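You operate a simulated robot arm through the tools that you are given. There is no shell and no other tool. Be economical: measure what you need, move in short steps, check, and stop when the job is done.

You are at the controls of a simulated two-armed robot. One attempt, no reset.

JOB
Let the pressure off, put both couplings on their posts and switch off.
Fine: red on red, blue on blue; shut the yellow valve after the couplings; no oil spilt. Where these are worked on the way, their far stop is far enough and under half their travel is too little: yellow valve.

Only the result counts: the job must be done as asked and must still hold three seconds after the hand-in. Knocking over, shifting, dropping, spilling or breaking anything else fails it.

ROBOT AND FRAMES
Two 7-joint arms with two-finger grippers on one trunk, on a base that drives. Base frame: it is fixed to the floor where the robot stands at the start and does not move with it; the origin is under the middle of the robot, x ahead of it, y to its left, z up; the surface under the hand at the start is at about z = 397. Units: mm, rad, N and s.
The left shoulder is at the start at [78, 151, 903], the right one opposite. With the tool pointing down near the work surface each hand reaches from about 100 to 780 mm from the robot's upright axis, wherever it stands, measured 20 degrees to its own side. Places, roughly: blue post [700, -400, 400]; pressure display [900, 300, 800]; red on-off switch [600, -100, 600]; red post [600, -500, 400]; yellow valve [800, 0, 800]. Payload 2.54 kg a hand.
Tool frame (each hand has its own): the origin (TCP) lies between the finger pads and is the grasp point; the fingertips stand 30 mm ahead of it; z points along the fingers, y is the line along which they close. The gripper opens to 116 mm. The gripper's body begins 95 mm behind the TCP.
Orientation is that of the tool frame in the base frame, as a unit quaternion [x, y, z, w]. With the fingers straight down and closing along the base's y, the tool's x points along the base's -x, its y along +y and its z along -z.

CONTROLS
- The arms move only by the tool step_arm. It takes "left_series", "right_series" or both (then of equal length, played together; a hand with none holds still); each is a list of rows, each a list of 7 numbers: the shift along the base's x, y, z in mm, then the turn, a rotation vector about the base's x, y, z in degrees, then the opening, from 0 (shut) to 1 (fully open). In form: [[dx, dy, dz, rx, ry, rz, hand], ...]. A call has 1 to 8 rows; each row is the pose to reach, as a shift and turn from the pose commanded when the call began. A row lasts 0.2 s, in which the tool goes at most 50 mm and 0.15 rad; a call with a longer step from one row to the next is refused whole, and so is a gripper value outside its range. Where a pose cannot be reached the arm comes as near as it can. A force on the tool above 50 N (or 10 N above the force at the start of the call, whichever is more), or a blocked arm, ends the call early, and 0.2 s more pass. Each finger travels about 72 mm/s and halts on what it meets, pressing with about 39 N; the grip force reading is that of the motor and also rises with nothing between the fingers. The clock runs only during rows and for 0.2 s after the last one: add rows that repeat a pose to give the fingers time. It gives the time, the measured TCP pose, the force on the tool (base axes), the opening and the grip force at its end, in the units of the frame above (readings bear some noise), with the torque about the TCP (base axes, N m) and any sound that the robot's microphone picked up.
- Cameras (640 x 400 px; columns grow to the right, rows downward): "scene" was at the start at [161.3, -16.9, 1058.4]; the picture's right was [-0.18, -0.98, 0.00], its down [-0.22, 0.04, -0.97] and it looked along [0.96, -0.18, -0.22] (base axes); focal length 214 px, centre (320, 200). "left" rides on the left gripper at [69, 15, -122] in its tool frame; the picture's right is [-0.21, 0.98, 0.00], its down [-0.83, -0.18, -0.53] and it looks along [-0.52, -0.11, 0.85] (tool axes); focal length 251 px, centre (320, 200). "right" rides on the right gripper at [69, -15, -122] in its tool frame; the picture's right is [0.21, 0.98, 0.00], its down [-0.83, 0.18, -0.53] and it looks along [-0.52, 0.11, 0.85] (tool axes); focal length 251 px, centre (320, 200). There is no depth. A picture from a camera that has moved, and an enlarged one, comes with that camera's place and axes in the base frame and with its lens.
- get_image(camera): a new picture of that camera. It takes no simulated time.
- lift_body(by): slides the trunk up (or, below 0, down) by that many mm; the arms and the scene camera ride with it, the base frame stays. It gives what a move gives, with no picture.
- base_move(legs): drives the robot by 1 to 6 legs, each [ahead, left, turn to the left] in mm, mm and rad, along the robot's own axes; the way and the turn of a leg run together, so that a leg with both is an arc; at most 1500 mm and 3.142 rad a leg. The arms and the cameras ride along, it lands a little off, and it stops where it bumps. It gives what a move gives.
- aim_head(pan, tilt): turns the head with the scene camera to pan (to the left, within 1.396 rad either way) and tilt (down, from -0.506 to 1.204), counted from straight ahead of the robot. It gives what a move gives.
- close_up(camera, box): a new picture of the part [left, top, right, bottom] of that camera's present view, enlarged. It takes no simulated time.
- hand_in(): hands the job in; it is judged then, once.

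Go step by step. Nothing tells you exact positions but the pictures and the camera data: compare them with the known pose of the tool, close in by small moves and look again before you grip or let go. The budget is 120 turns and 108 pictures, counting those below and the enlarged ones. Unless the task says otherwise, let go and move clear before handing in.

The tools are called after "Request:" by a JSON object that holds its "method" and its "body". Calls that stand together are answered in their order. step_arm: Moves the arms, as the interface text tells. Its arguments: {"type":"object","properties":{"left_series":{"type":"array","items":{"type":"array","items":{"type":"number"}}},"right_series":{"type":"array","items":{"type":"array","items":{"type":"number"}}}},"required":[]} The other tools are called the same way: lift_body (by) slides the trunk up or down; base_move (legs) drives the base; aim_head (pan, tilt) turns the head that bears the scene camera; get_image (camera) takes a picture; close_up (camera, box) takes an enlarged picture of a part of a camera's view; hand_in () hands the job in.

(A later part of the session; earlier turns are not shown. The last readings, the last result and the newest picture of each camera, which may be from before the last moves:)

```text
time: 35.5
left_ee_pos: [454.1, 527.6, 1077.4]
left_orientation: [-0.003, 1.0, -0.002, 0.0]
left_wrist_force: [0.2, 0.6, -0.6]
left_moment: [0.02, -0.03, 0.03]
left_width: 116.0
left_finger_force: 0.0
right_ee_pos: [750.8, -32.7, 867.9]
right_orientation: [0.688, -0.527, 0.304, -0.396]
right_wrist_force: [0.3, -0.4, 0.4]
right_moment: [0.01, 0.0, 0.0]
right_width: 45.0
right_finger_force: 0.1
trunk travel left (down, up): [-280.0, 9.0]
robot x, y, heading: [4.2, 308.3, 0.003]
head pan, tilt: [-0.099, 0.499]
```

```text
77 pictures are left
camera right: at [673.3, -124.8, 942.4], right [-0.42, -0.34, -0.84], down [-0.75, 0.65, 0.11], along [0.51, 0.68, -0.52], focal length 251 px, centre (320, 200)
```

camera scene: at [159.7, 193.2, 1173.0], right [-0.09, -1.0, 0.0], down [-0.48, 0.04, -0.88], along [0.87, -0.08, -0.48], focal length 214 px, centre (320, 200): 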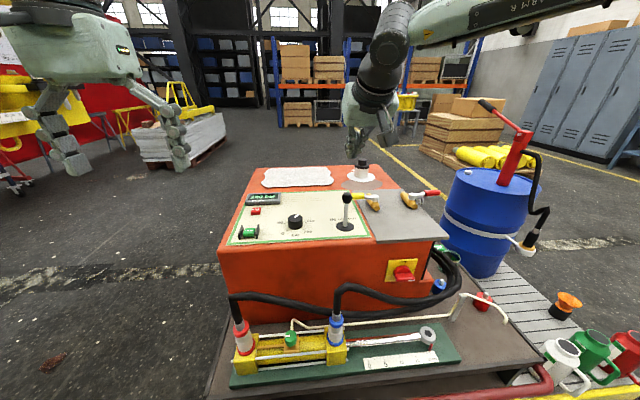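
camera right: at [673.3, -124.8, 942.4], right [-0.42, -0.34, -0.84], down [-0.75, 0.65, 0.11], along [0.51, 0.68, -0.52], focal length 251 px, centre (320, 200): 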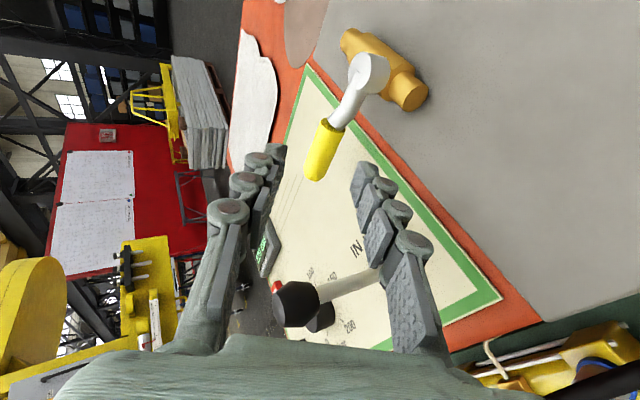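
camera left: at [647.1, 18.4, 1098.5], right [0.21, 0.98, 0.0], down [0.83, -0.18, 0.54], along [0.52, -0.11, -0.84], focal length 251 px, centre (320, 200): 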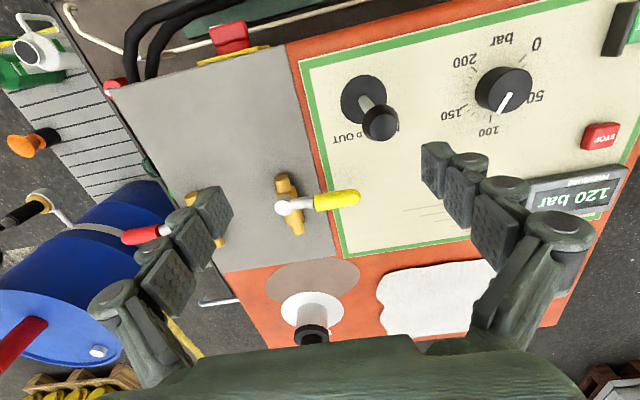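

Now reachable. I'll advance so the fingers straddle the handle near y = -15.

Request:
{"method": "step_arm", "body": {"right_series": [[4, 0, -8, 0, 0, 0, 0.39], [24, 6, -21, 0, 0, 0, 0.39], [42, 10, -33, 0, 0, 0, 0.39], [57, 14, -42, 0, 0, 0, 0.39], [57, 14, -42, 0, 0, 0, 0.39]]}}

Request:
{"method": "get_image", "body": {"camera": "right"}}

Request:
{"method": "close_up", "body": {"camera": "scene", "box": [320, 130, 480, 230]}}

```text
time: 36.7
left_ee_pos: [454.8, 527.5, 1077.3]
left_orientation: [-0.003, 1.0, 0.0, 0.001]
left_wrist_force: [0.6, 0.0, -0.1]
left_moment: [-0.01, -0.02, -0.01]
left_width: 116.2
left_finger_force: 0.1
right_ee_pos: [797.9, -19.3, 843.1]
right_orientation: [0.689, -0.527, 0.302, -0.395]
right_wrist_force: [-0.4, -0.3, 0.1]
right_moment: [0.0, 0.01, 0.0]
right_width: 45.1
right_finger_force: 0.1
right hand out of reach, approached as far as the arm can: row 3, 4, 5
trunk travel left (down, up): [-280.0, 9.0]
robot x, y, heading: [-0.0, 307.9, -0.001]
head pan, tilt: [-0.099, 0.499]
```

```text
76 pictures are left
camera right: at [721.3, -110.6, 917.2], right [-0.42, -0.34, -0.84], down [-0.75, 0.65, 0.11], along [0.51, 0.68, -0.53], focal length 251 px, centre (320, 200)
```

right: 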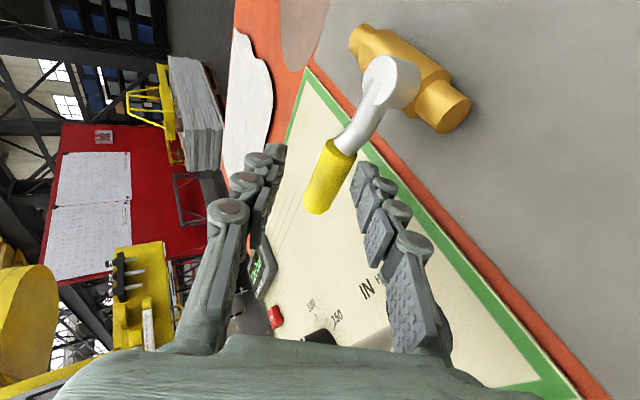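

```text
4.00 times, centred on (400, 180) of scene
camera zoom: at [159.2, 302.5, 1173.0], right [-0.1, -1.0, 0.0], down [-0.48, 0.05, -0.88], along [0.87, -0.08, -0.48], focal length 858 px, centre (0, 280)
```

zoom: 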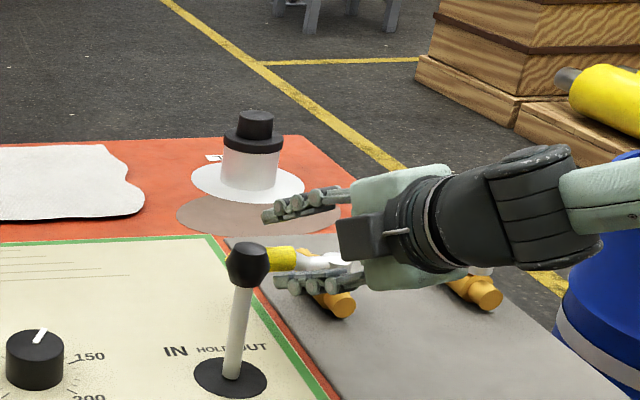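

I'm about 20 mm short at the fingertips. I estimate at least 50 mm of gap to the trolley bar, so I'll back the hand off and drive ahead 30 mm.

Request:
{"method": "step_arm", "body": {"right_series": [[-30, -8, 18, 0, 0, 0, 0.39], [-48, -12, 28, 0, 0, 0, 0.39]]}}

Request:
{"method": "base_move", "body": {"legs": [[30, 0, 0]]}}

```text
time: 37.3
left_ee_pos: [454.3, 528.3, 1077.2]
left_orientation: [-0.003, 1.0, -0.001, 0.001]
left_wrist_force: [0.0, 0.4, 0.0]
left_moment: [0.01, 0.0, -0.01]
left_width: 115.9
left_finger_force: 0.0
right_ee_pos: [749.2, -31.0, 870.2]
right_orientation: [0.689, -0.526, 0.303, -0.396]
right_wrist_force: [-0.2, 0.1, 0.3]
right_moment: [-0.01, -0.01, -0.02]
right_width: 45.1
right_finger_force: 0.0
trunk travel left (down, up): [-280.0, 9.0]
robot x, y, heading: [-1.7, 309.9, 0.007]
head pan, tilt: [-0.099, 0.499]
```

```text
time: 38.2
left_ee_pos: [485.6, 528.3, 1075.4]
left_orientation: [-0.003, 1.0, -0.001, 0.0]
left_wrist_force: [0.6, 0.8, -0.5]
left_moment: [0.01, 0.04, 0.0]
left_width: 115.8
left_finger_force: 0.1
right_ee_pos: [779.4, -32.8, 869.3]
right_orientation: [0.689, -0.527, 0.303, -0.395]
right_wrist_force: [0.2, -0.2, -1.3]
right_moment: [0.02, -0.02, 0.01]
right_width: 45.1
right_finger_force: 0.2
trunk travel left (down, up): [-280.0, 9.0]
robot x, y, heading: [27.5, 311.3, 0.005]
head pan, tilt: [-0.099, 0.499]
```

No bump. I'll drop onto the approach line and advance.

Request:
{"method": "step_arm", "body": {"right_series": [[-4, 3, -12, 0, 0, 0, 0.39], [-4, 6, -24, 0, 0, 0, 0.39], [14, 11, -34, 0, 0, 0, 0.39], [30, 15, -44, 0, 0, 0, 0.39], [30, 15, -44, 0, 0, 0, 0.39]]}}

Request:
{"method": "get_image", "body": {"camera": "right"}}

Request:
{"method": "close_up", "body": {"camera": "scene", "box": [320, 130, 480, 230]}}

```text
time: 39.4
left_ee_pos: [484.0, 526.9, 1077.6]
left_orientation: [-0.003, 1.0, -0.001, 0.0]
left_wrist_force: [-0.5, 0.3, 0.2]
left_moment: [-0.01, 0.0, 0.0]
left_width: 115.9
left_finger_force: 0.1
right_ee_pos: [806.1, -18.6, 832.4]
right_orientation: [0.69, -0.528, 0.302, -0.393]
right_wrist_force: [0.3, 0.4, 0.3]
right_moment: [-0.01, -0.02, -0.01]
right_width: 45.2
right_finger_force: 0.1
right hand out of reach, approached as far as the arm can: row 4, 5
trunk travel left (down, up): [-280.0, 9.0]
robot x, y, heading: [29.2, 310.2, 0.005]
head pan, tilt: [-0.099, 0.499]
```

```text
74 pictures are left
camera right: at [730.0, -109.8, 908.0], right [-0.42, -0.34, -0.84], down [-0.75, 0.65, 0.11], along [0.51, 0.68, -0.53], focal length 251 px, centre (320, 200)
```

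right: 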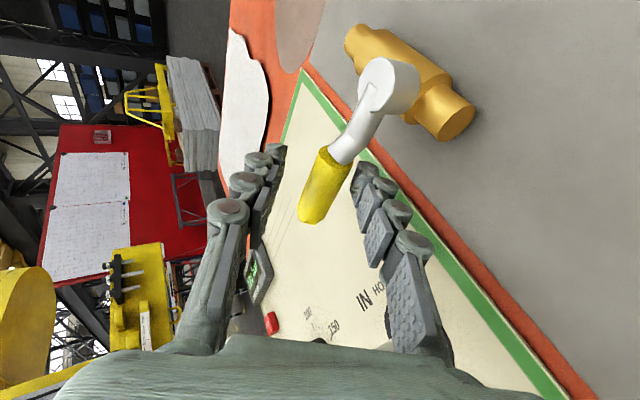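

```text
4.00 times, centred on (400, 180) of scene
camera zoom: at [189.1, 302.6, 1173.0], right [-0.1, -1.0, 0.0], down [-0.48, 0.05, -0.88], along [0.87, -0.08, -0.48], focal length 858 px, centre (0, 280)
```

zoom: 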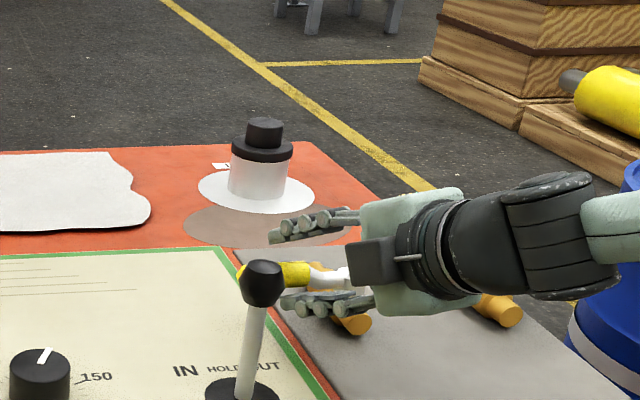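

The handle is now between the pads, about 10 mm inside the fingertips. I'll close on it.

Request:
{"method": "step_arm", "body": {"right_series": [[0, 0, 0, 0, 0, 0, 0.25], [0, 0, 0, 0, 0, 0, 0.1], [0, 0, 0, 0, 0, 0, 0.1]]}}

```text
time: 40.2
left_ee_pos: [485.3, 526.2, 1077.3]
left_orientation: [-0.002, 1.0, 0.001, 0.001]
left_wrist_force: [0.5, -0.6, -0.2]
left_moment: [0.02, 0.0, -0.01]
left_width: 116.0
left_finger_force: 0.1
right_ee_pos: [803.4, -17.6, 826.6]
right_orientation: [0.69, -0.529, 0.299, -0.393]
right_wrist_force: [-15.5, 0.1, -14.9]
right_moment: [0.51, 0.51, -0.8]
right_width: 24.6
right_finger_force: 44.9
trunk travel left (down, up): [-280.0, 9.0]
robot x, y, heading: [28.3, 314.0, 0.002]
head pan, tilt: [-0.099, 0.499]
```

Gripped at about 25 mm. Now a small test pull toward the robot along the arc.

Request:
{"method": "step_arm", "body": {"right_series": [[-7, 0, 0, 0, 0, 0, 0.1], [-14, -2, 0, 0, 0, 0, 0.1], [-14, -2, 0, 0, 0, 0, 0.1]]}}

Request:
{"method": "get_image", "body": {"camera": "right"}}

```text
time: 41.0
left_ee_pos: [487.8, 526.7, 1075.2]
left_orientation: [-0.003, 1.0, -0.001, -0.002]
left_wrist_force: [0.8, 0.9, -0.5]
left_moment: [0.0, 0.04, 0.01]
left_width: 116.0
left_finger_force: 0.1
right_ee_pos: [795.3, -18.4, 829.0]
right_orientation: [0.69, -0.53, 0.298, -0.393]
right_wrist_force: [11.4, 2.3, -23.2]
right_moment: [1.3, 0.44, 0.62]
right_width: 23.6
right_finger_force: 45.2
trunk travel left (down, up): [-280.0, 9.0]
robot x, y, heading: [28.4, 309.0, 0.004]
head pan, tilt: [-0.099, 0.499]
```

```text
72 pictures are left
camera right: at [719.3, -111.2, 904.8], right [-0.43, -0.33, -0.84], down [-0.75, 0.65, 0.12], along [0.51, 0.68, -0.53], focal length 251 px, centre (320, 200)
```

right: 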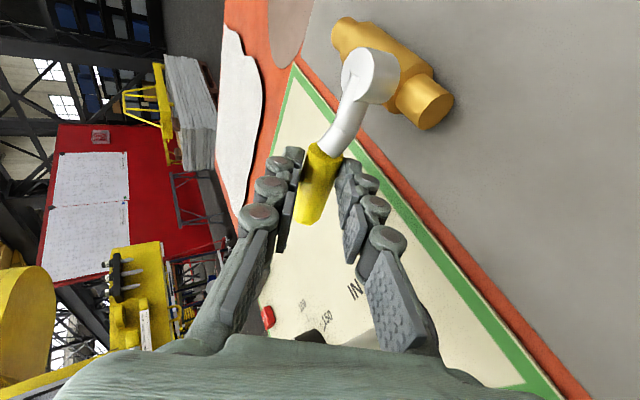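

There may be a slight rotation, but it's unclear. I'll keep pulling along the arc and watch the force.

Request:
{"method": "step_arm", "body": {"right_series": [[-8, -1, 0, 0, 0, 0, 0.05], [-16, -4, 0, 0, 0, 0, 0.05], [-22, -8, 0, 0, 0, 0, 0.05], [-22, -8, 0, 0, 0, 0, 0.05]]}}

Request:
{"method": "get_image", "body": {"camera": "right"}}

```text
time: 42.0
left_ee_pos: [484.6, 527.7, 1077.1]
left_orientation: [-0.003, 1.0, -0.001, 0.001]
left_wrist_force: [0.5, 0.1, 0.6]
left_moment: [0.02, 0.02, 0.05]
left_width: 116.0
left_finger_force: 0.1
right_ee_pos: [775.4, -25.5, 844.4]
right_orientation: [0.688, -0.53, 0.302, -0.394]
right_wrist_force: [0.0, 0.1, 0.5]
right_moment: [0.01, 0.02, -0.01]
right_width: 5.9
right_finger_force: 0.1
right hand out of reach, approached as far as the arm can: row 2, 3, 4
trunk travel left (down, up): [-280.0, 9.0]
robot x, y, heading: [27.8, 310.5, 0.002]
head pan, tilt: [-0.099, 0.499]
```

```text
71 pictures are left
camera right: at [699.6, -117.7, 919.7], right [-0.43, -0.33, -0.84], down [-0.75, 0.66, 0.12], along [0.51, 0.68, -0.53], focal length 251 px, centre (320, 200)
```

right: 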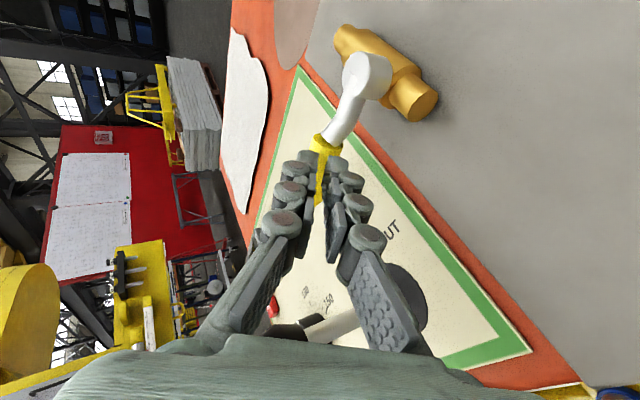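

The grip slipped because this pose can't go low enough: the limit is on height, so a lower trunk should help. I'll back off, lower the trunk 80 mm and come back.

Request:
{"method": "step_arm", "body": {"right_series": [[-25, -5, 20, 0, 0, 0, 0.2], [-35, -8, 60, 0, 0, 0, 0.39], [-35, -8, 95, 0, 0, 0, 0.39]]}}

Request:
{"method": "lift_body", "body": {"by": -80}}

Request:
{"method": "close_up", "body": {"camera": "scene", "box": [320, 110, 480, 210]}}

```text
time: 42.8
left_ee_pos: [482.9, 527.4, 1077.7]
left_orientation: [-0.002, 1.0, -0.001, 0.002]
left_wrist_force: [-0.5, 0.6, 0.1]
left_moment: [-0.03, -0.03, 0.0]
left_width: 115.9
left_finger_force: 0.1
right_ee_pos: [741.8, -31.2, 937.6]
right_orientation: [0.688, -0.527, 0.304, -0.396]
right_wrist_force: [0.1, 0.6, -0.9]
right_moment: [-0.01, 0.04, 0.0]
right_width: 45.2
right_finger_force: 0.1
trunk travel left (down, up): [-280.0, 9.0]
robot x, y, heading: [25.3, 312.2, 0.004]
head pan, tilt: [-0.099, 0.499]
```

```text
time: 43.9
left_ee_pos: [484.4, 527.7, 997.7]
left_orientation: [-0.003, 1.0, -0.001, 0.001]
left_wrist_force: [-0.5, -0.3, -0.1]
left_moment: [-0.03, 0.0, -0.03]
left_width: 116.1
left_finger_force: 0.0
right_ee_pos: [742.0, -32.2, 858.3]
right_orientation: [0.688, -0.526, 0.304, -0.396]
right_wrist_force: [-0.1, -1.0, 0.0]
right_moment: [0.04, -0.02, 0.03]
right_width: 45.1
right_finger_force: 0.0
trunk travel left (down, up): [-200.0, 89.0]
robot x, y, heading: [29.5, 310.7, 0.003]
head pan, tilt: [-0.099, 0.499]
```

```text
4.00 times, centred on (400, 160) of scene
camera zoom: at [188.8, 302.7, 1093.1], right [-0.1, -1.0, 0.0], down [-0.48, 0.05, -0.88], along [0.87, -0.08, -0.48], focal length 858 px, centre (0, 360)
```

zoom: 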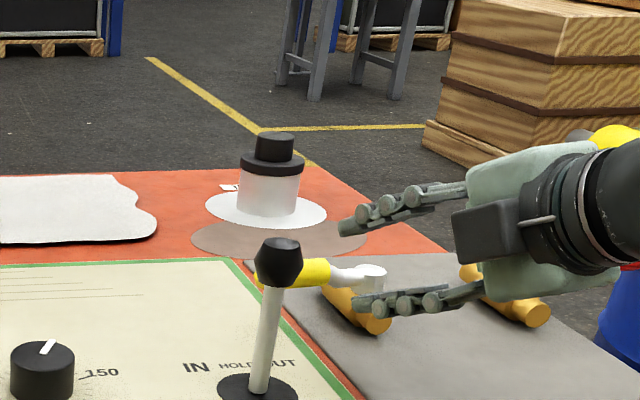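

Now I'll advance along the finger line for a deeper grasp.

Request:
{"method": "step_arm", "body": {"right_series": [[20, 5, -11, 0, 0, 0, 0.35], [40, 9, -21, 0, 0, 0, 0.35], [57, 12, -30, 0, 0, 0, 0.35], [68, 15, -36, 0, 0, 0, 0.35], [68, 15, -36, 0, 0, 0, 0.35]]}}

Request:
{"method": "get_image", "body": {"camera": "right"}}

```text
time: 45.1
left_ee_pos: [484.0, 527.2, 995.9]
left_orientation: [-0.003, 1.0, -0.001, 0.002]
left_wrist_force: [-0.2, -0.2, 0.2]
left_moment: [-0.01, -0.02, -0.01]
left_width: 116.0
left_finger_force: 0.1
right_ee_pos: [810.5, -17.6, 822.7]
right_orientation: [0.688, -0.527, 0.304, -0.395]
right_wrist_force: [0.7, 0.3, -0.1]
right_moment: [0.01, -0.02, 0.03]
right_width: 40.7
right_finger_force: 0.0
trunk travel left (down, up): [-200.0, 89.0]
robot x, y, heading: [27.0, 313.1, 0.004]
head pan, tilt: [-0.099, 0.499]
```

```text
69 pictures are left
camera right: at [733.2, -109.9, 897.1], right [-0.42, -0.34, -0.84], down [-0.75, 0.65, 0.11], along [0.51, 0.68, -0.52], focal length 251 px, centre (320, 200)
```

right: 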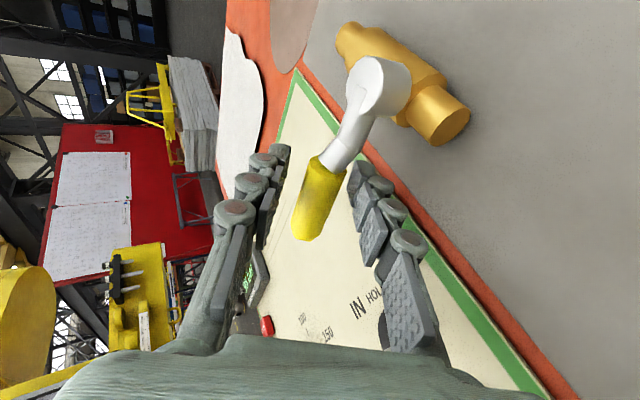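

Full reach now. I'll close and pull toward the robot along the arc.

Request:
{"method": "step_arm", "body": {"right_series": [[0, 0, 0, 0, 0, 0, 0.2], [0, 0, 0, 0, 0, 0, 0.05], [0, 0, 0, 0, 0, 0, 0.05], [-6, 0, 0, 0, 0, 0, 0.05], [-12, -1, 0, 0, 0, 0, 0.05], [-18, -3, 0, 0, 0, 0, 0.05], [-18, -3, 0, 0, 0, 0, 0.05]]}}

Request:
{"method": "get_image", "body": {"camera": "right"}}

```text
time: 46.7
left_ee_pos: [485.4, 528.1, 995.4]
left_orientation: [-0.003, 1.0, -0.002, -0.001]
left_wrist_force: [0.4, -0.9, -0.2]
left_moment: [0.03, -0.02, 0.01]
left_width: 115.7
left_finger_force: 0.0
right_ee_pos: [794.0, -19.8, 823.1]
right_orientation: [0.689, -0.526, 0.305, -0.395]
right_wrist_force: [30.1, -3.9, 1.1]
right_moment: [-0.46, -0.19, 1.28]
right_width: 22.0
right_finger_force: 44.7
trunk travel left (down, up): [-200.0, 89.0]
robot x, y, heading: [25.6, 308.7, 0.007]
head pan, tilt: [-0.099, 0.499]
```

```text
68 pictures are left
camera right: at [717.5, -111.6, 897.4], right [-0.42, -0.34, -0.84], down [-0.75, 0.65, 0.11], along [0.52, 0.68, -0.53], focal length 251 px, centre (320, 200)
```

right: 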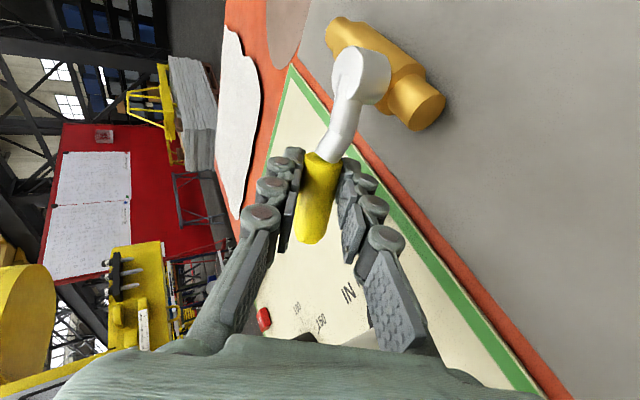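

The handle turned about 10° toward me with roughly 30 N, so this is the right direction. I'll continue along the arc.

Request:
{"method": "step_arm", "body": {"right_series": [[-7, -4, 0, 0, 0, 0, 0.03], [-13, -8, 0, 0, 0, 0, 0.03], [-19, -13, 0, 0, 0, 0, 0.03], [-25, -18, 0, 0, 0, 0, 0.03], [-30, -24, 0, 0, 0, 0, 0.03], [-30, -24, 0, 0, 0, 0, 0.03]]}}

Request:
{"method": "get_image", "body": {"camera": "right"}}

```text
time: 48.1
left_ee_pos: [484.0, 530.4, 996.5]
left_orientation: [-0.003, 1.0, -0.002, 0.001]
left_wrist_force: [0.2, 0.0, 0.2]
left_moment: [0.0, 0.04, 0.02]
left_width: 115.6
left_finger_force: 0.0
right_ee_pos: [761.9, -37.7, 827.8]
right_orientation: [0.689, -0.523, 0.304, -0.399]
right_wrist_force: [13.9, 23.7, 16.3]
right_moment: [-0.26, -0.99, 1.88]
right_width: 28.9
right_finger_force: 45.1
trunk travel left (down, up): [-200.0, 89.0]
robot x, y, heading: [30.5, 310.7, 0.001]
head pan, tilt: [-0.099, 0.499]
```

```text
67 pictures are left
camera right: at [685.5, -129.9, 901.4], right [-0.41, -0.34, -0.85], down [-0.76, 0.65, 0.11], along [0.51, 0.68, -0.52], focal length 251 px, centre (320, 200)
```

right: 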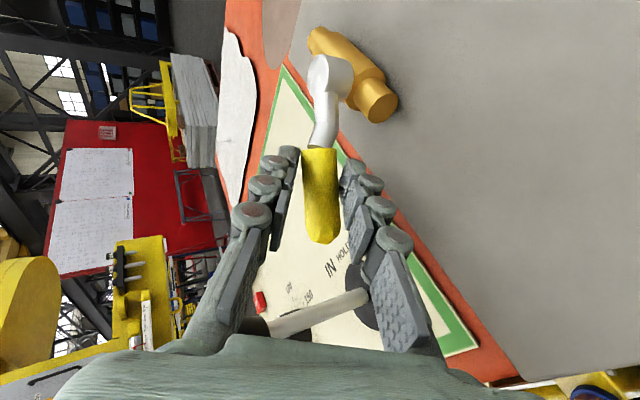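

The handle is now at about 40–50°. I'll keep going and yaw the tool along with it.

Request:
{"method": "step_arm", "body": {"right_series": [[0, -4, 0, 0, 0, 4, 0.03], [0, -9, 0, 0, 0, 8, 0.03], [-1, -14, 0, 0, 0, 12, 0.03], [-2, -20, 0, 0, 0, 16, 0.03], [-2, -26, 0, 0, 0, 20, 0.03], [-2, -26, 0, 0, 0, 20, 0.03]]}}

Request:
{"method": "get_image", "body": {"camera": "right"}}

Request:
{"method": "close_up", "body": {"camera": "scene", "box": [280, 100, 480, 225]}}

```text
time: 49.3
left_ee_pos: [485.4, 527.0, 995.8]
left_orientation: [-0.002, 1.0, -0.002, -0.001]
left_wrist_force: [0.6, -0.6, 0.5]
left_moment: [0.03, 0.03, 0.03]
left_width: 115.9
left_finger_force: 0.1
right_ee_pos: [772.1, -61.3, 830.2]
right_orientation: [0.767, -0.431, 0.217, -0.422]
right_wrist_force: [11.2, -0.1, -9.2]
right_moment: [-0.25, -0.08, 0.05]
right_width: 23.9
right_finger_force: 45.4
right hand out of reach, approached as far as the arm can: row 3, 4, 5
trunk travel left (down, up): [-200.0, 89.0]
robot x, y, heading: [29.5, 304.9, 0.003]
head pan, tilt: [-0.099, 0.499]
stopped in row 5 (right hand): the force on the tool passed its limit at 54 N (the readings are from after the stop); the commanded pose is now the measured one
```

```text
66 pictures are left
camera right: at [730.0, -171.1, 908.3], right [-0.35, -0.45, -0.82], down [-0.9, 0.4, 0.17], along [0.26, 0.8, -0.55], focal length 251 px, centre (320, 200)
```

right: 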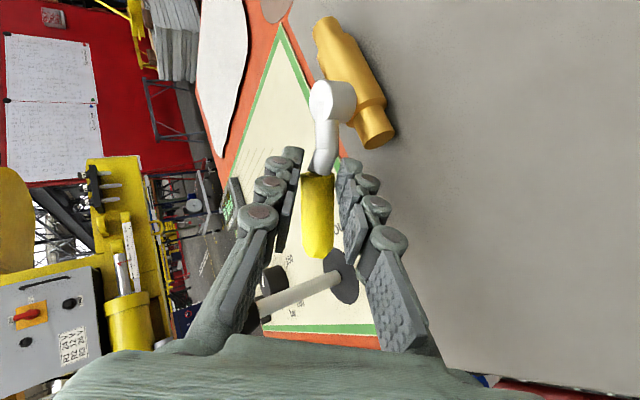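

```text
3.20 times, centred on (380, 162) of scene
camera zoom: at [190.6, 302.2, 1092.8], right [-0.1, -1.0, 0.0], down [-0.48, 0.05, -0.88], along [0.87, -0.08, -0.48], focal length 686 px, centre (128, 320)
```

zoom: 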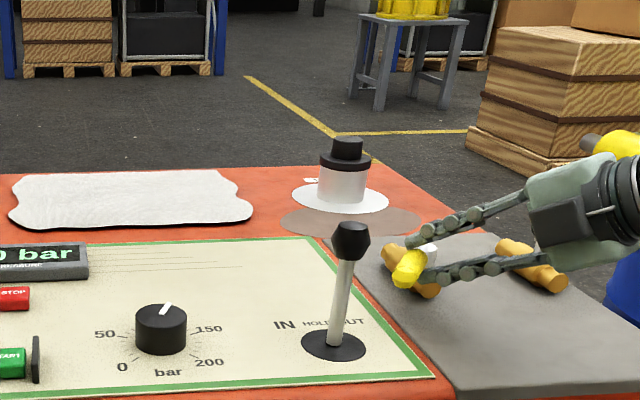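

The handle is at about 50° and the stop came from the arm's yaw limit. I'll pull on toward -y while easing the yaw back a little.

Request:
{"method": "step_arm", "body": {"right_series": [[-5, -4, -1, 0, 0, -3, 0.03], [-9, -10, -3, 0, 0, -6, 0.03], [-12, -16, -4, 0, 0, -9, 0.03], [-14, -23, -5, 0, 0, -12, 0.03], [-15, -30, -6, 0, 0, -14, 0.03], [-15, -30, -6, 0, 0, -14, 0.03]]}}

Request:
{"method": "get_image", "body": {"camera": "right"}}

Request:
{"method": "close_up", "body": {"camera": "scene", "box": [200, 100, 480, 275]}}

```text
time: 50.7
left_ee_pos: [484.1, 526.9, 998.2]
left_orientation: [-0.002, 1.0, -0.001, 0.001]
left_wrist_force: [0.7, 0.9, 0.2]
left_moment: [0.02, -0.02, 0.0]
left_width: 116.5
left_finger_force: 0.0
right_ee_pos: [754.6, -91.6, 826.6]
right_orientation: [0.709, -0.52, 0.268, -0.393]
right_wrist_force: [-0.2, -1.0, 0.4]
right_moment: [0.02, -0.02, -0.01]
right_width: 3.2
right_finger_force: 0.0
trunk travel left (down, up): [-200.0, 89.0]
robot x, y, heading: [27.6, 305.8, -0.001]
head pan, tilt: [-0.099, 0.499]
```

```text
64 pictures are left
camera right: at [688.2, -188.1, 905.3], right [-0.45, -0.35, -0.82], down [-0.78, 0.61, 0.16], along [0.44, 0.71, -0.54], focal length 251 px, centre (320, 200)
```

right: 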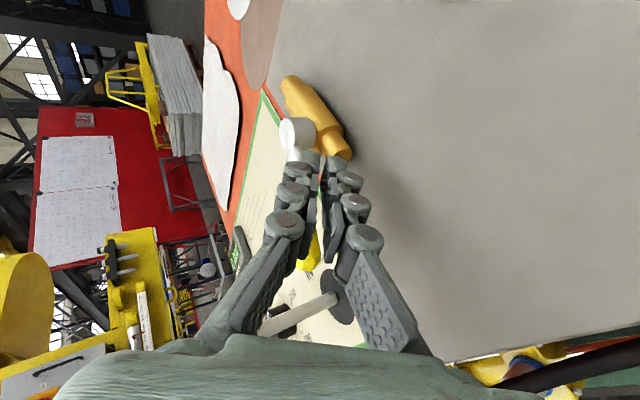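

```text
2.29 times, centred on (340, 188) of scene
camera zoom: at [188.8, 302.2, 1093.0], right [-0.1, -1.0, 0.0], down [-0.48, 0.05, -0.88], along [0.87, -0.09, -0.48], focal length 490 px, centre (274, 229)
```

zoom: 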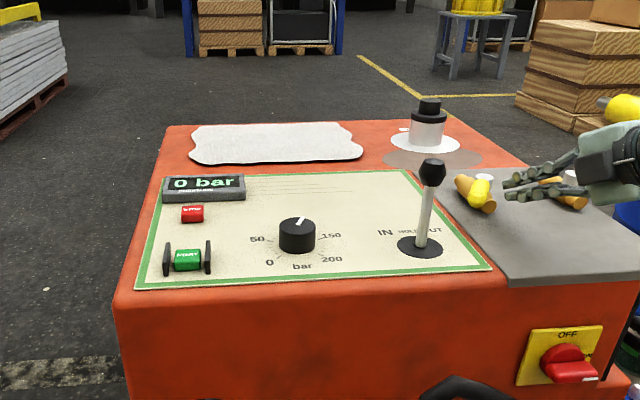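

The display now reads 0 bar, with the handle at about 60°. To bring it to its far stop I'll push the handle from its +y side with the closed fist.

Request:
{"method": "step_arm", "body": {"right_series": [[-25, -6, 15, 0, 0, 0, 0], [-35, -6, 55, 0, 0, 0, 0], [-30, 38, 62, 0, 0, 0, 0], [-23, 82, 62, 0, 0, 0, 0], [-23, 95, 30, 0, 0, 0, 0], [-23, 95, 2, 0, 0, 0, 0], [-23, 95, 2, 0, 0, 0, 0]]}}

Request:
{"method": "get_image", "body": {"camera": "right"}}

Request:
{"method": "close_up", "body": {"camera": "scene", "box": [320, 110, 480, 210]}}

```text
time: 52.3
left_ee_pos: [484.1, 526.7, 997.4]
left_orientation: [-0.001, 1.0, 0.0, 0.0]
left_wrist_force: [0.1, -0.4, 0.0]
left_moment: [-0.02, -0.02, 0.03]
left_width: 116.0
left_finger_force: 0.0
right_ee_pos: [730.9, 6.3, 831.5]
right_orientation: [0.71, -0.518, 0.268, -0.394]
right_wrist_force: [0.9, 0.9, 0.0]
right_moment: [-0.03, -0.02, -0.01]
right_width: 0.0
right_finger_force: 28.7
trunk travel left (down, up): [-200.0, 89.0]
robot x, y, heading: [34.1, 314.2, -0.006]
head pan, tilt: [-0.099, 0.499]
```

```text
62 pictures are left
camera right: at [664.1, -92.1, 909.5], right [-0.45, -0.35, -0.82], down [-0.78, 0.61, 0.16], along [0.44, 0.71, -0.54], focal length 251 px, centre (320, 200)
```

right: 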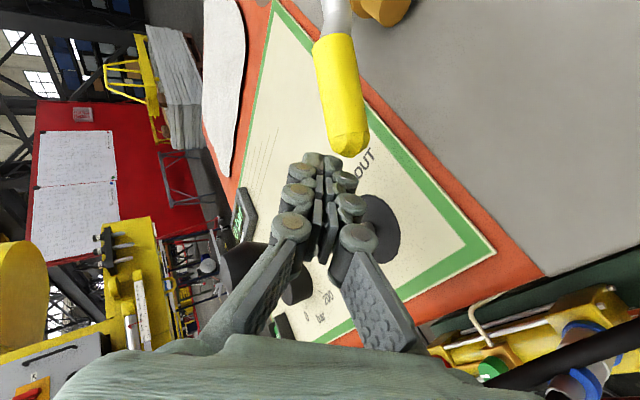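

```text
4.00 times, centred on (400, 160) of scene
camera zoom: at [188.7, 302.2, 1093.0], right [-0.1, -1.0, 0.0], down [-0.48, 0.05, -0.88], along [0.87, -0.09, -0.48], focal length 858 px, centre (0, 360)
```

zoom: 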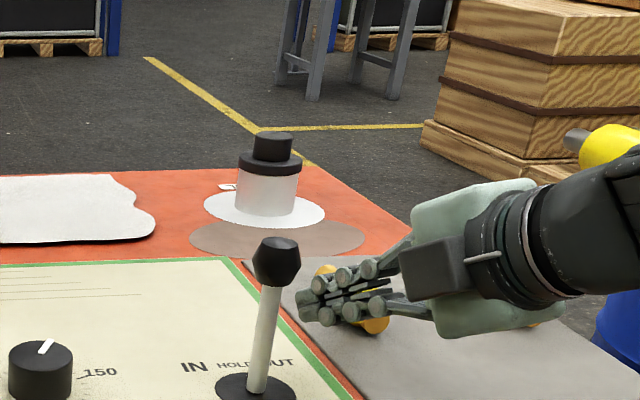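

The fist is on the handle's +y side. Now I'll push toward -y.

Request:
{"method": "step_arm", "body": {"right_series": [[0, -12, -4, 0, 0, 0, 0], [0, -24, -4, 0, 0, 0, 0], [2, -36, -4, 0, 0, 0, 0], [4, -48, -4, 0, 0, 0, 0], [4, -58, -4, 0, 0, 0, 0], [4, -64, -4, 0, 0, 0, 0]]}}

Request:
{"method": "get_image", "body": {"camera": "right"}}

Request:
{"method": "close_up", "body": {"camera": "scene", "box": [320, 110, 480, 210]}}

```text
time: 53.7
left_ee_pos: [485.5, 530.4, 996.3]
left_orientation: [-0.003, 1.0, -0.002, 0.001]
left_wrist_force: [-0.4, 0.0, 0.2]
left_moment: [-0.01, 0.01, 0.0]
left_width: 115.7
left_finger_force: 0.0
right_ee_pos: [735.4, -50.0, 827.2]
right_orientation: [0.714, -0.515, 0.263, -0.396]
right_wrist_force: [1.5, 36.0, 0.1]
right_moment: [0.27, -0.03, -0.24]
right_width: 0.0
right_finger_force: 28.6
trunk travel left (down, up): [-200.0, 89.0]
robot x, y, heading: [26.4, 314.4, 0.008]
head pan, tilt: [-0.099, 0.499]
```

```text
60 pictures are left
camera right: at [670.5, -148.6, 904.6], right [-0.44, -0.36, -0.82], down [-0.79, 0.59, 0.17], along [0.43, 0.72, -0.54], focal length 251 px, centre (320, 200)
```

right: 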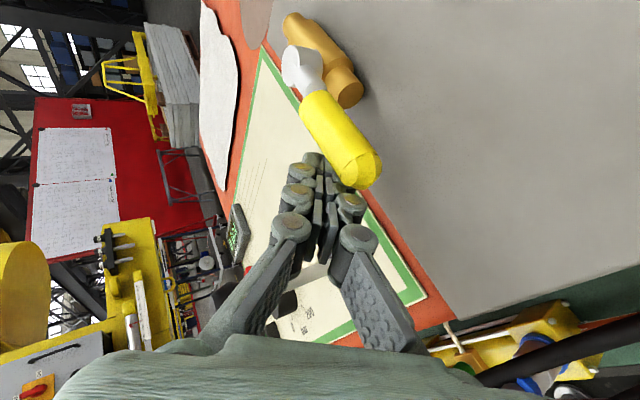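

```text
4.00 times, centred on (400, 160) of scene
camera zoom: at [188.9, 305.7, 1093.0], right [-0.09, -1.0, 0.0], down [-0.48, 0.04, -0.88], along [0.87, -0.08, -0.48], focal length 858 px, centre (0, 360)
```

zoom: 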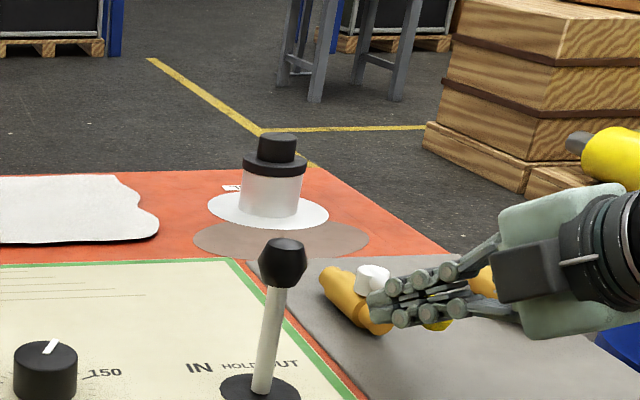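

The handle is now in line with the pipe at its stop (36 N), so the valve is fully open. I'll withdraw the right hand and turn it tool-down before going for the couplings.

Request:
{"method": "step_arm", "body": {"right_series": [[0, 16, 1, 0, 0, 0, 0], [-35, 14, 25, 0, 0, 0, 0], [-55, 14, 68, 0, 0, 0, 0], [-75, 5, 110, 0, 0, 0, 0], [-100, -5, 145, 2.6, 3.9, -7, 0], [-125, -15, 165, 5.2, 7.8, -14, 0], [-150, -20, 170, 7.8, 11.7, -21, 0], [-160, -20, 170, 10.4, 15.6, -28, 0]]}}

Request:
{"method": "step_arm", "body": {"right_series": [[0, 0, 0, 2.6, 3.9, -7, 0], [0, 0, 0, 5.2, 7.8, -14, 0.3], [0, 0, 0, 7.8, 11.7, -21, 0.6], [0, 0, 0, 10.4, 15.6, -28, 1], [0, 0, 0, 13, 19.5, -35, 1], [0, 0, 0, 15.6, 23.4, -42, 1], [0, 0, 0, 18.2, 27.3, -49, 1], [0, 0, 0, 20.8, 31.2, -56, 1]]}}

Request:
{"method": "aim_head", "body": {"pan": -0.1, "tilt": 0.9}}

Request:
{"method": "get_image", "body": {"camera": "scene"}}

```text
time: 55.5
left_ee_pos: [484.8, 527.1, 996.6]
left_orientation: [-0.001, 1.0, -0.001, 0.0]
left_wrist_force: [0.8, 0.6, -0.2]
left_moment: [0.05, 0.0, 0.0]
left_width: 116.1
left_finger_force: 0.1
right_ee_pos: [595.6, -130.4, 907.4]
right_orientation: [-0.566, 0.724, -0.195, 0.344]
right_wrist_force: [0.3, -0.1, -0.2]
right_moment: [0.0, 0.01, 0.0]
right_width: 0.1
right_finger_force: 28.5
right hand out of reach, approached as far as the arm can: row 6, 7, 8
trunk travel left (down, up): [-200.0, 89.0]
robot x, y, heading: [29.3, 314.7, -0.003]
head pan, tilt: [-0.099, 0.499]
```

```text
time: 57.3
left_ee_pos: [485.8, 525.7, 994.8]
left_orientation: [-0.002, 1.0, 0.0, -0.001]
left_wrist_force: [0.4, -1.6, -0.3]
left_moment: [0.04, 0.11, 0.02]
left_width: 116.0
left_finger_force: 0.1
right_ee_pos: [583.5, -292.8, 751.2]
right_orientation: [-0.133, 0.98, -0.011, 0.146]
right_wrist_force: [0.4, 0.5, -0.7]
right_moment: [0.02, 0.05, 0.01]
right_width: 115.9
right_finger_force: 0.2
right hand out of reach, approached as far as the arm can: row 1, 2, 3, 4, 5, 6, 7, 8
trunk travel left (down, up): [-200.0, 89.0]
robot x, y, heading: [28.3, 311.0, 0.002]
head pan, tilt: [-0.099, 0.499]
```

```text
time: 58.2
left_ee_pos: [485.5, 527.8, 996.5]
left_orientation: [-0.001, 1.0, -0.001, 0.001]
left_wrist_force: [0.7, -0.5, -0.4]
left_moment: [0.0, 0.0, 0.02]
left_width: 116.2
left_finger_force: 0.2
right_ee_pos: [583.6, -290.4, 753.8]
right_orientation: [-0.135, 0.979, -0.014, 0.15]
right_wrist_force: [0.1, 0.4, -0.1]
right_moment: [0.0, 0.01, -0.02]
right_width: 115.8
right_finger_force: 0.1
trunk travel left (down, up): [-200.0, 89.0]
robot x, y, heading: [27.6, 310.7, 0.006]
head pan, tilt: [-0.099, 0.901]
```

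```text
58 pictures are left
camera scene: at [173.4, 303.7, 1059.2], right [-0.1, -1.0, 0.0], down [-0.78, 0.08, -0.62], along [0.62, -0.06, -0.78], focal length 214 px, centre (320, 200)
```

scene: 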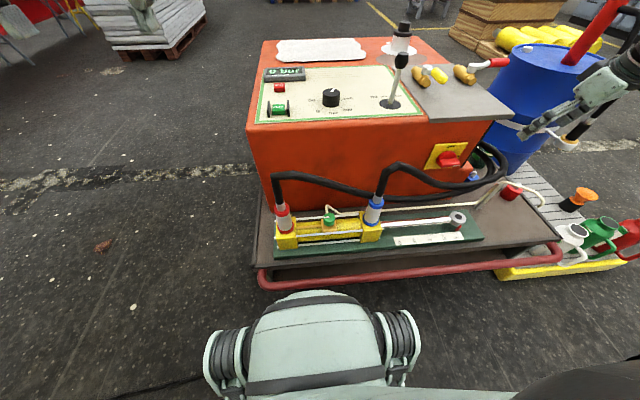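

The arm swung wide but touched nothing. I'll finish turning it tool-down and look at the couplings and posts up close.

Request:
{"method": "step_arm", "body": {"right_series": [[-20, 10, 30, 0.5, 5.8, -5.2, 1], [-40, 25, 60, 1.1, 11.6, -10.4, 1], [-60, 50, 80, 1.6, 17.3, -15.6, 1], [-80, 85, 90, 1.6, 17.3, -15.6, 1], [-90, 130, 90, 1.6, 17.3, -15.6, 1], [-90, 175, 90, 1.6, 17.3, -15.6, 1]]}}

Request:
{"method": "close_up", "body": {"camera": "scene", "box": [240, 150, 440, 275]}}

Request:
{"method": "close_up", "body": {"camera": "scene", "box": [400, 130, 600, 255]}}

```text
time: 59.6
left_ee_pos: [484.4, 527.0, 997.3]
left_orientation: [-0.002, 1.0, -0.001, 0.001]
left_wrist_force: [-0.3, 0.6, 0.5]
left_moment: [-0.04, 0.03, -0.04]
left_width: 116.1
left_finger_force: 0.1
right_ee_pos: [561.6, -364.1, 806.5]
right_orientation: [0.001, 1.0, 0.0, -0.002]
right_wrist_force: [-0.8, 0.2, -0.6]
right_moment: [0.01, 0.02, 0.01]
right_width: 116.1
right_finger_force: 0.1
right hand out of reach, approached as far as the arm can: row 1, 2, 3, 4, 5, 6
trunk travel left (down, up): [-200.0, 89.0]
robot x, y, heading: [26.7, 311.3, 0.001]
head pan, tilt: [-0.099, 0.901]
```

```text
3.20 times, centred on (340, 212) of scene
camera zoom: at [173.4, 303.7, 1059.1], right [-0.1, -1.0, 0.0], down [-0.78, 0.08, -0.62], along [0.62, -0.06, -0.78], focal length 686 px, centre (256, 160)
```

zoom: 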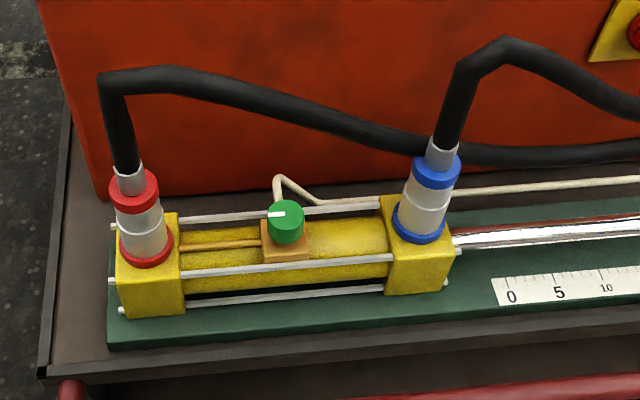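

```text
3.20 times, centred on (500, 192) of scene
camera zoom: at [173.4, 303.7, 1059.1], right [-0.1, -1.0, 0.0], down [-0.78, 0.08, -0.62], along [0.62, -0.06, -0.78], focal length 686 px, centre (-256, 224)
```

zoom: 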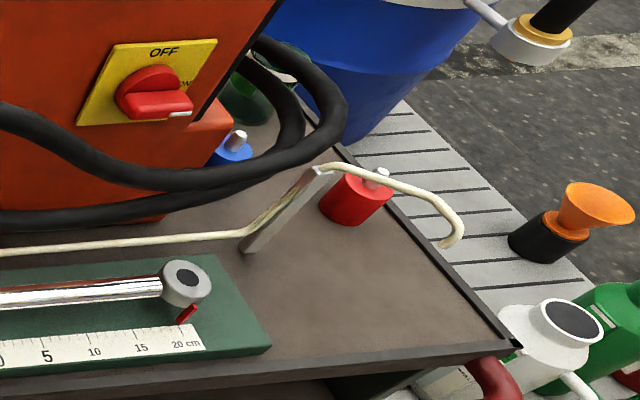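

Both couplings stand upright, and the posts carry pins on top. The right arm is in a cramped configuration, so I'll bring it back toward its natural starting pose before the pick.

Request:
{"method": "step_arm", "body": {"right_series": [[-15, 10, 45, 0, 0, 0, 1], [-30, 20, 90, 0, 0, 0, 1], [-45, 35, 135, 0, 0, 0, 1], [-60, 50, 175, 0, 0, 0, 1], [-75, 80, 210, 0, 0, 0, 1], [-90, 115, 240, 0, 0, 0, 1], [-100, 160, 255, 0, 0, 0, 1], [-110, 205, 265, 0, 0, 0, 1]]}}

Request:
{"method": "get_image", "body": {"camera": "scene"}}

```text
time: 61.4
left_ee_pos: [484.4, 525.7, 997.1]
left_orientation: [-0.002, 1.0, 0.0, 0.001]
left_wrist_force: [0.1, 0.6, 0.2]
left_moment: [-0.01, -0.01, -0.01]
left_width: 116.1
left_finger_force: 0.1
right_ee_pos: [547.0, -313.8, 1069.0]
right_orientation: [0.001, 1.0, 0.0, 0.0]
right_wrist_force: [0.1, -0.4, -0.6]
right_moment: [-0.03, 0.01, -0.02]
right_width: 116.1
right_finger_force: 0.1
right hand out of reach, approached as far as the arm can: row 1, 2, 3, 4, 5, 6, 7, 8
trunk travel left (down, up): [-200.0, 89.0]
robot x, y, heading: [27.1, 309.2, 0.0]
head pan, tilt: [-0.099, 0.901]
```

```text
55 pictures are left
camera scene: at [173.4, 303.7, 1059.1], right [-0.1, -1.0, 0.0], down [-0.78, 0.08, -0.62], along [0.62, -0.06, -0.78], focal length 214 px, centre (320, 200)
```

scene: 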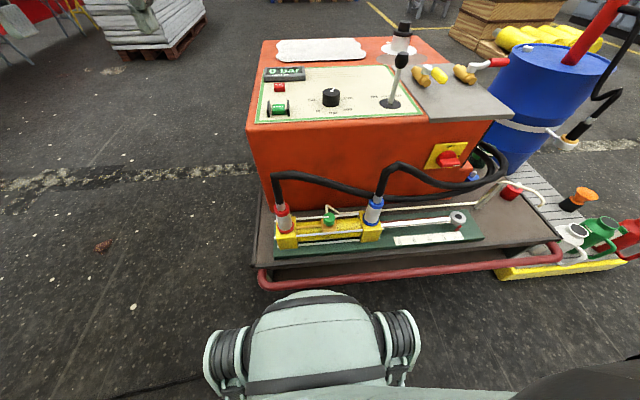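

It's coming back slowly. I'll keep moving it toward the natural pose.

Request:
{"method": "step_arm", "body": {"right_series": [[-15, 35, 15, 0, 0, 0, 1], [-30, 70, 30, 0, 0, 0, 1], [-45, 110, 40, 0, 0, 0, 1], [-60, 150, 50, 0, 0, 0, 1], [-75, 190, 60, 0, 0, 0, 1], [-90, 235, 60, 0, 0, 0, 1], [-100, 280, 60, 0, 0, 0, 1], [-110, 325, 60, 0, 0, 0, 1]]}}

```text
time: 63.2
left_ee_pos: [484.7, 526.9, 995.9]
left_orientation: [-0.002, 1.0, 0.0, 0.002]
left_wrist_force: [0.5, 0.1, 0.5]
left_moment: [0.01, -0.02, 0.03]
left_width: 116.2
left_finger_force: 0.1
right_ee_pos: [547.3, -313.4, 1068.4]
right_orientation: [0.0, 1.0, 0.001, 0.0]
right_wrist_force: [-0.5, -0.6, -1.4]
right_moment: [-0.03, 0.0, 0.01]
right_width: 116.2
right_finger_force: 0.1
right hand out of reach, approached as far as the arm can: row 1, 2, 3, 4, 5, 6, 7, 8
trunk travel left (down, up): [-200.0, 89.0]
robot x, y, heading: [28.0, 311.3, 0.004]
head pan, tilt: [-0.099, 0.901]
```

The arm is stuck at a joint limit. I'll try turning the tool's yaw outward while moving in, to free it.

Request:
{"method": "step_arm", "body": {"right_series": [[0, 0, 0, 0, 0, -8, 1], [0, 0, 0, 0, 0, -16, 1], [0, 0, 0, 0, 0, -24, 1], [0, 0, 0, 0, 0, -32, 1], [-10, 30, 0, 0, 0, -40, 1], [-20, 60, 0, 0, 0, -40, 1], [-30, 90, 0, 0, 0, -40, 1], [-40, 120, 0, 0, 0, -40, 1]]}}

```text
time: 65.0
left_ee_pos: [485.3, 526.9, 995.9]
left_orientation: [-0.002, 1.0, -0.001, 0.0]
left_wrist_force: [0.0, 0.2, -0.3]
left_moment: [0.04, 0.03, 0.02]
left_width: 115.9
left_finger_force: 0.0
right_ee_pos: [559.4, -306.4, 1064.0]
right_orientation: [0.344, 0.939, -0.001, 0.003]
right_wrist_force: [0.4, 0.3, -0.2]
right_moment: [0.01, 0.01, 0.01]
right_width: 116.0
right_finger_force: 0.1
right hand out of reach, approached as far as the arm can: row 1, 2, 3, 4, 5, 6, 7, 8
trunk travel left (down, up): [-200.0, 89.0]
robot x, y, heading: [25.6, 307.8, -0.001]
head pan, tilt: [-0.099, 0.901]
```

I suspect a straight-elbow singularity. I'll try moving down and inward, which bends the arm differently.

Request:
{"method": "step_arm", "body": {"right_series": [[-25, 15, -35, 0, 0, 0, 1], [-50, 30, -70, 0, 0, 0, 1], [-75, 45, -105, 0, 0, 0, 1], [-100, 60, -140, 0, 0, 0, 1], [-125, 75, -175, 0, 0, 0, 1], [-150, 90, -210, 0, 0, 0, 1], [-175, 105, -245, 0, 0, 0, 1], [-175, 105, -245, 0, 0, 0, 1]]}}

Request:
{"method": "aim_head", "body": {"pan": -0.8, "tilt": 0.2}}

Request:
{"method": "get_image", "body": {"camera": "scene"}}

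```text
time: 66.8
left_ee_pos: [484.9, 527.3, 998.1]
left_orientation: [-0.002, 1.0, 0.0, 0.001]
left_wrist_force: [0.3, 0.0, -0.2]
left_moment: [0.0, -0.01, -0.01]
left_width: 116.0
left_finger_force: 0.1
right_ee_pos: [390.2, -327.5, 700.6]
right_orientation: [0.342, 0.94, 0.002, 0.001]
right_wrist_force: [0.4, -0.1, -0.5]
right_moment: [-0.01, 0.0, 0.03]
right_width: 115.9
right_finger_force: 0.0
right hand out of reach, approached as far as the arm can: row 1, 2, 3, 4, 5, 6, 7, 8
trunk travel left (down, up): [-200.0, 89.0]
robot x, y, heading: [29.8, 309.5, 0.001]
head pan, tilt: [-0.099, 0.901]
```

```text
time: 67.8
left_ee_pos: [483.7, 526.6, 996.7]
left_orientation: [-0.001, 1.0, -0.001, 0.001]
left_wrist_force: [-0.7, -0.2, 0.7]
left_moment: [0.02, -0.02, 0.03]
left_width: 116.0
left_finger_force: 0.1
right_ee_pos: [390.6, -328.6, 701.3]
right_orientation: [0.343, 0.939, 0.002, 0.0]
right_wrist_force: [0.2, 0.8, 0.2]
right_moment: [0.02, -0.01, -0.01]
right_width: 115.8
right_finger_force: 0.0
trunk travel left (down, up): [-200.0, 89.0]
robot x, y, heading: [25.8, 313.5, -0.001]
head pan, tilt: [-0.799, 0.201]
```

```text
54 pictures are left
camera scene: at [163.4, 244.4, 1120.6], right [-0.71, -0.7, 0.0], down [-0.14, 0.14, -0.98], along [0.69, -0.7, -0.2], focal length 214 px, centre (320, 200)
```

scene: 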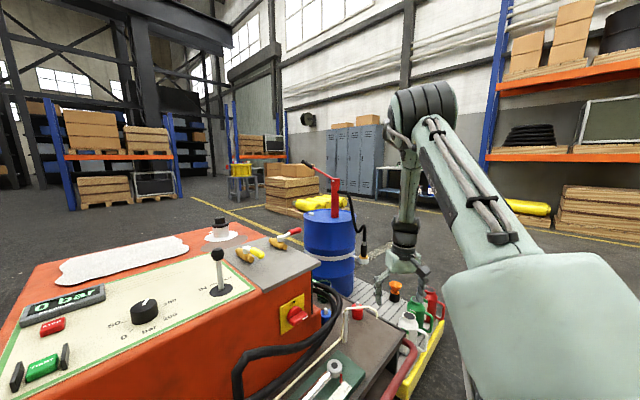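

The right arm is in an elbow-up configuration and is clear of everything, so I'll leave it parked. I'll use the left arm, which is in its natural pose, for the couplings: drive the base right 300 mm and tilt the left hand forward.

Request:
{"method": "base_move", "body": {"legs": [[0, -300, 0]]}}

Request:
{"method": "aim_head", "body": {"pan": -0.1, "tilt": 0.8}}

Request:
{"method": "step_arm", "body": {"left_series": [[-15, -10, -40, 0, -8, 0, 1], [-30, -20, -80, 0, -16, 0, 1], [-45, -30, -120, 0, -24, 0, 1], [-60, -40, -160, 0, -32, 0, 1], [-75, -50, -200, 0, -40, 0, 1], [-90, -60, -240, 0, -48, 0, 1], [-105, -70, -280, 0, -52, 0, 1], [-110, -80, -310, 0, -52, 0, 1]]}}

Request:
{"method": "get_image", "body": {"camera": "left"}}

Request:
{"method": "get_image", "body": {"camera": "scene"}}

```text
time: 71.3
left_ee_pos: [485.3, 230.9, 996.8]
left_orientation: [-0.004, 1.0, -0.002, 0.001]
left_wrist_force: [0.2, -0.5, -0.1]
left_moment: [-0.01, 0.0, -0.01]
left_width: 116.1
left_finger_force: 0.0
right_ee_pos: [393.6, -624.4, 701.1]
right_orientation: [0.341, 0.94, 0.003, 0.0]
right_wrist_force: [-0.5, -0.2, 0.0]
right_moment: [0.0, 0.03, 0.0]
right_width: 115.9
right_finger_force: 0.1
trunk travel left (down, up): [-200.0, 89.0]
robot x, y, heading: [26.6, 14.7, 0.009]
head pan, tilt: [-0.799, 0.201]
```

```text
time: 72.4
left_ee_pos: [484.6, 230.3, 997.2]
left_orientation: [-0.003, 1.0, -0.001, 0.001]
left_wrist_force: [-1.0, -0.4, -0.2]
left_moment: [-0.04, 0.0, -0.05]
left_width: 116.0
left_finger_force: 0.2
right_ee_pos: [393.4, -624.6, 702.0]
right_orientation: [0.341, 0.94, 0.002, 0.0]
right_wrist_force: [-0.4, -0.1, -0.7]
right_moment: [-0.05, 0.0, -0.01]
right_width: 115.9
right_finger_force: 0.0
trunk travel left (down, up): [-200.0, 89.0]
robot x, y, heading: [29.5, 16.0, 0.004]
head pan, tilt: [-0.099, 0.799]
```

```text
time: 74.2
left_ee_pos: [419.9, 107.3, 638.3]
left_orientation: [-0.004, 0.898, -0.005, 0.44]
left_wrist_force: [-0.3, 0.8, 0.3]
left_moment: [-0.07, -0.07, -0.1]
left_width: 115.8
left_finger_force: 0.2
left hand out of reach, approached as far as the arm can: row 4, 5, 6, 7, 8
right_ee_pos: [395.2, -624.2, 703.0]
right_orientation: [0.341, 0.94, 0.0, 0.0]
right_wrist_force: [0.4, 0.5, 0.8]
right_moment: [-0.05, 0.05, 0.02]
right_width: 116.2
right_finger_force: 0.0
trunk travel left (down, up): [-200.0, 89.0]
robot x, y, heading: [30.9, 13.5, 0.005]
head pan, tilt: [-0.099, 0.799]
```

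```text
53 pictures are left
camera left: at [283.4, 121.5, 658.1], right [0.13, 0.98, 0.16], down [0.08, -0.17, 0.98], along [0.99, -0.11, -0.1], focal length 251 px, centre (320, 200)
```

left: 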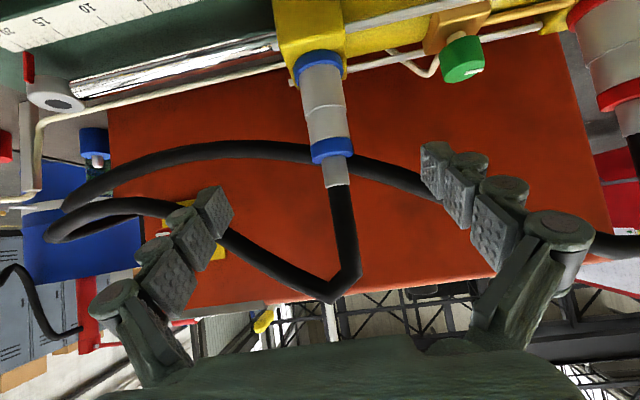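

```text
52 pictures are left
camera scene: at [179.9, 7.6, 1066.9], right [-0.09, -1.0, 0.0], down [-0.71, 0.07, -0.7], along [0.69, -0.07, -0.72], focal length 214 px, centre (320, 200)
```

scene: 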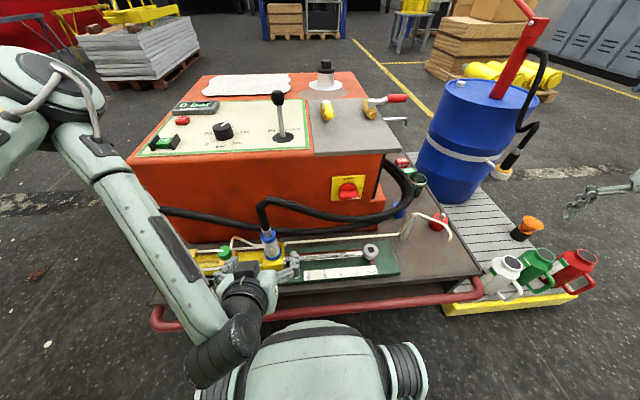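

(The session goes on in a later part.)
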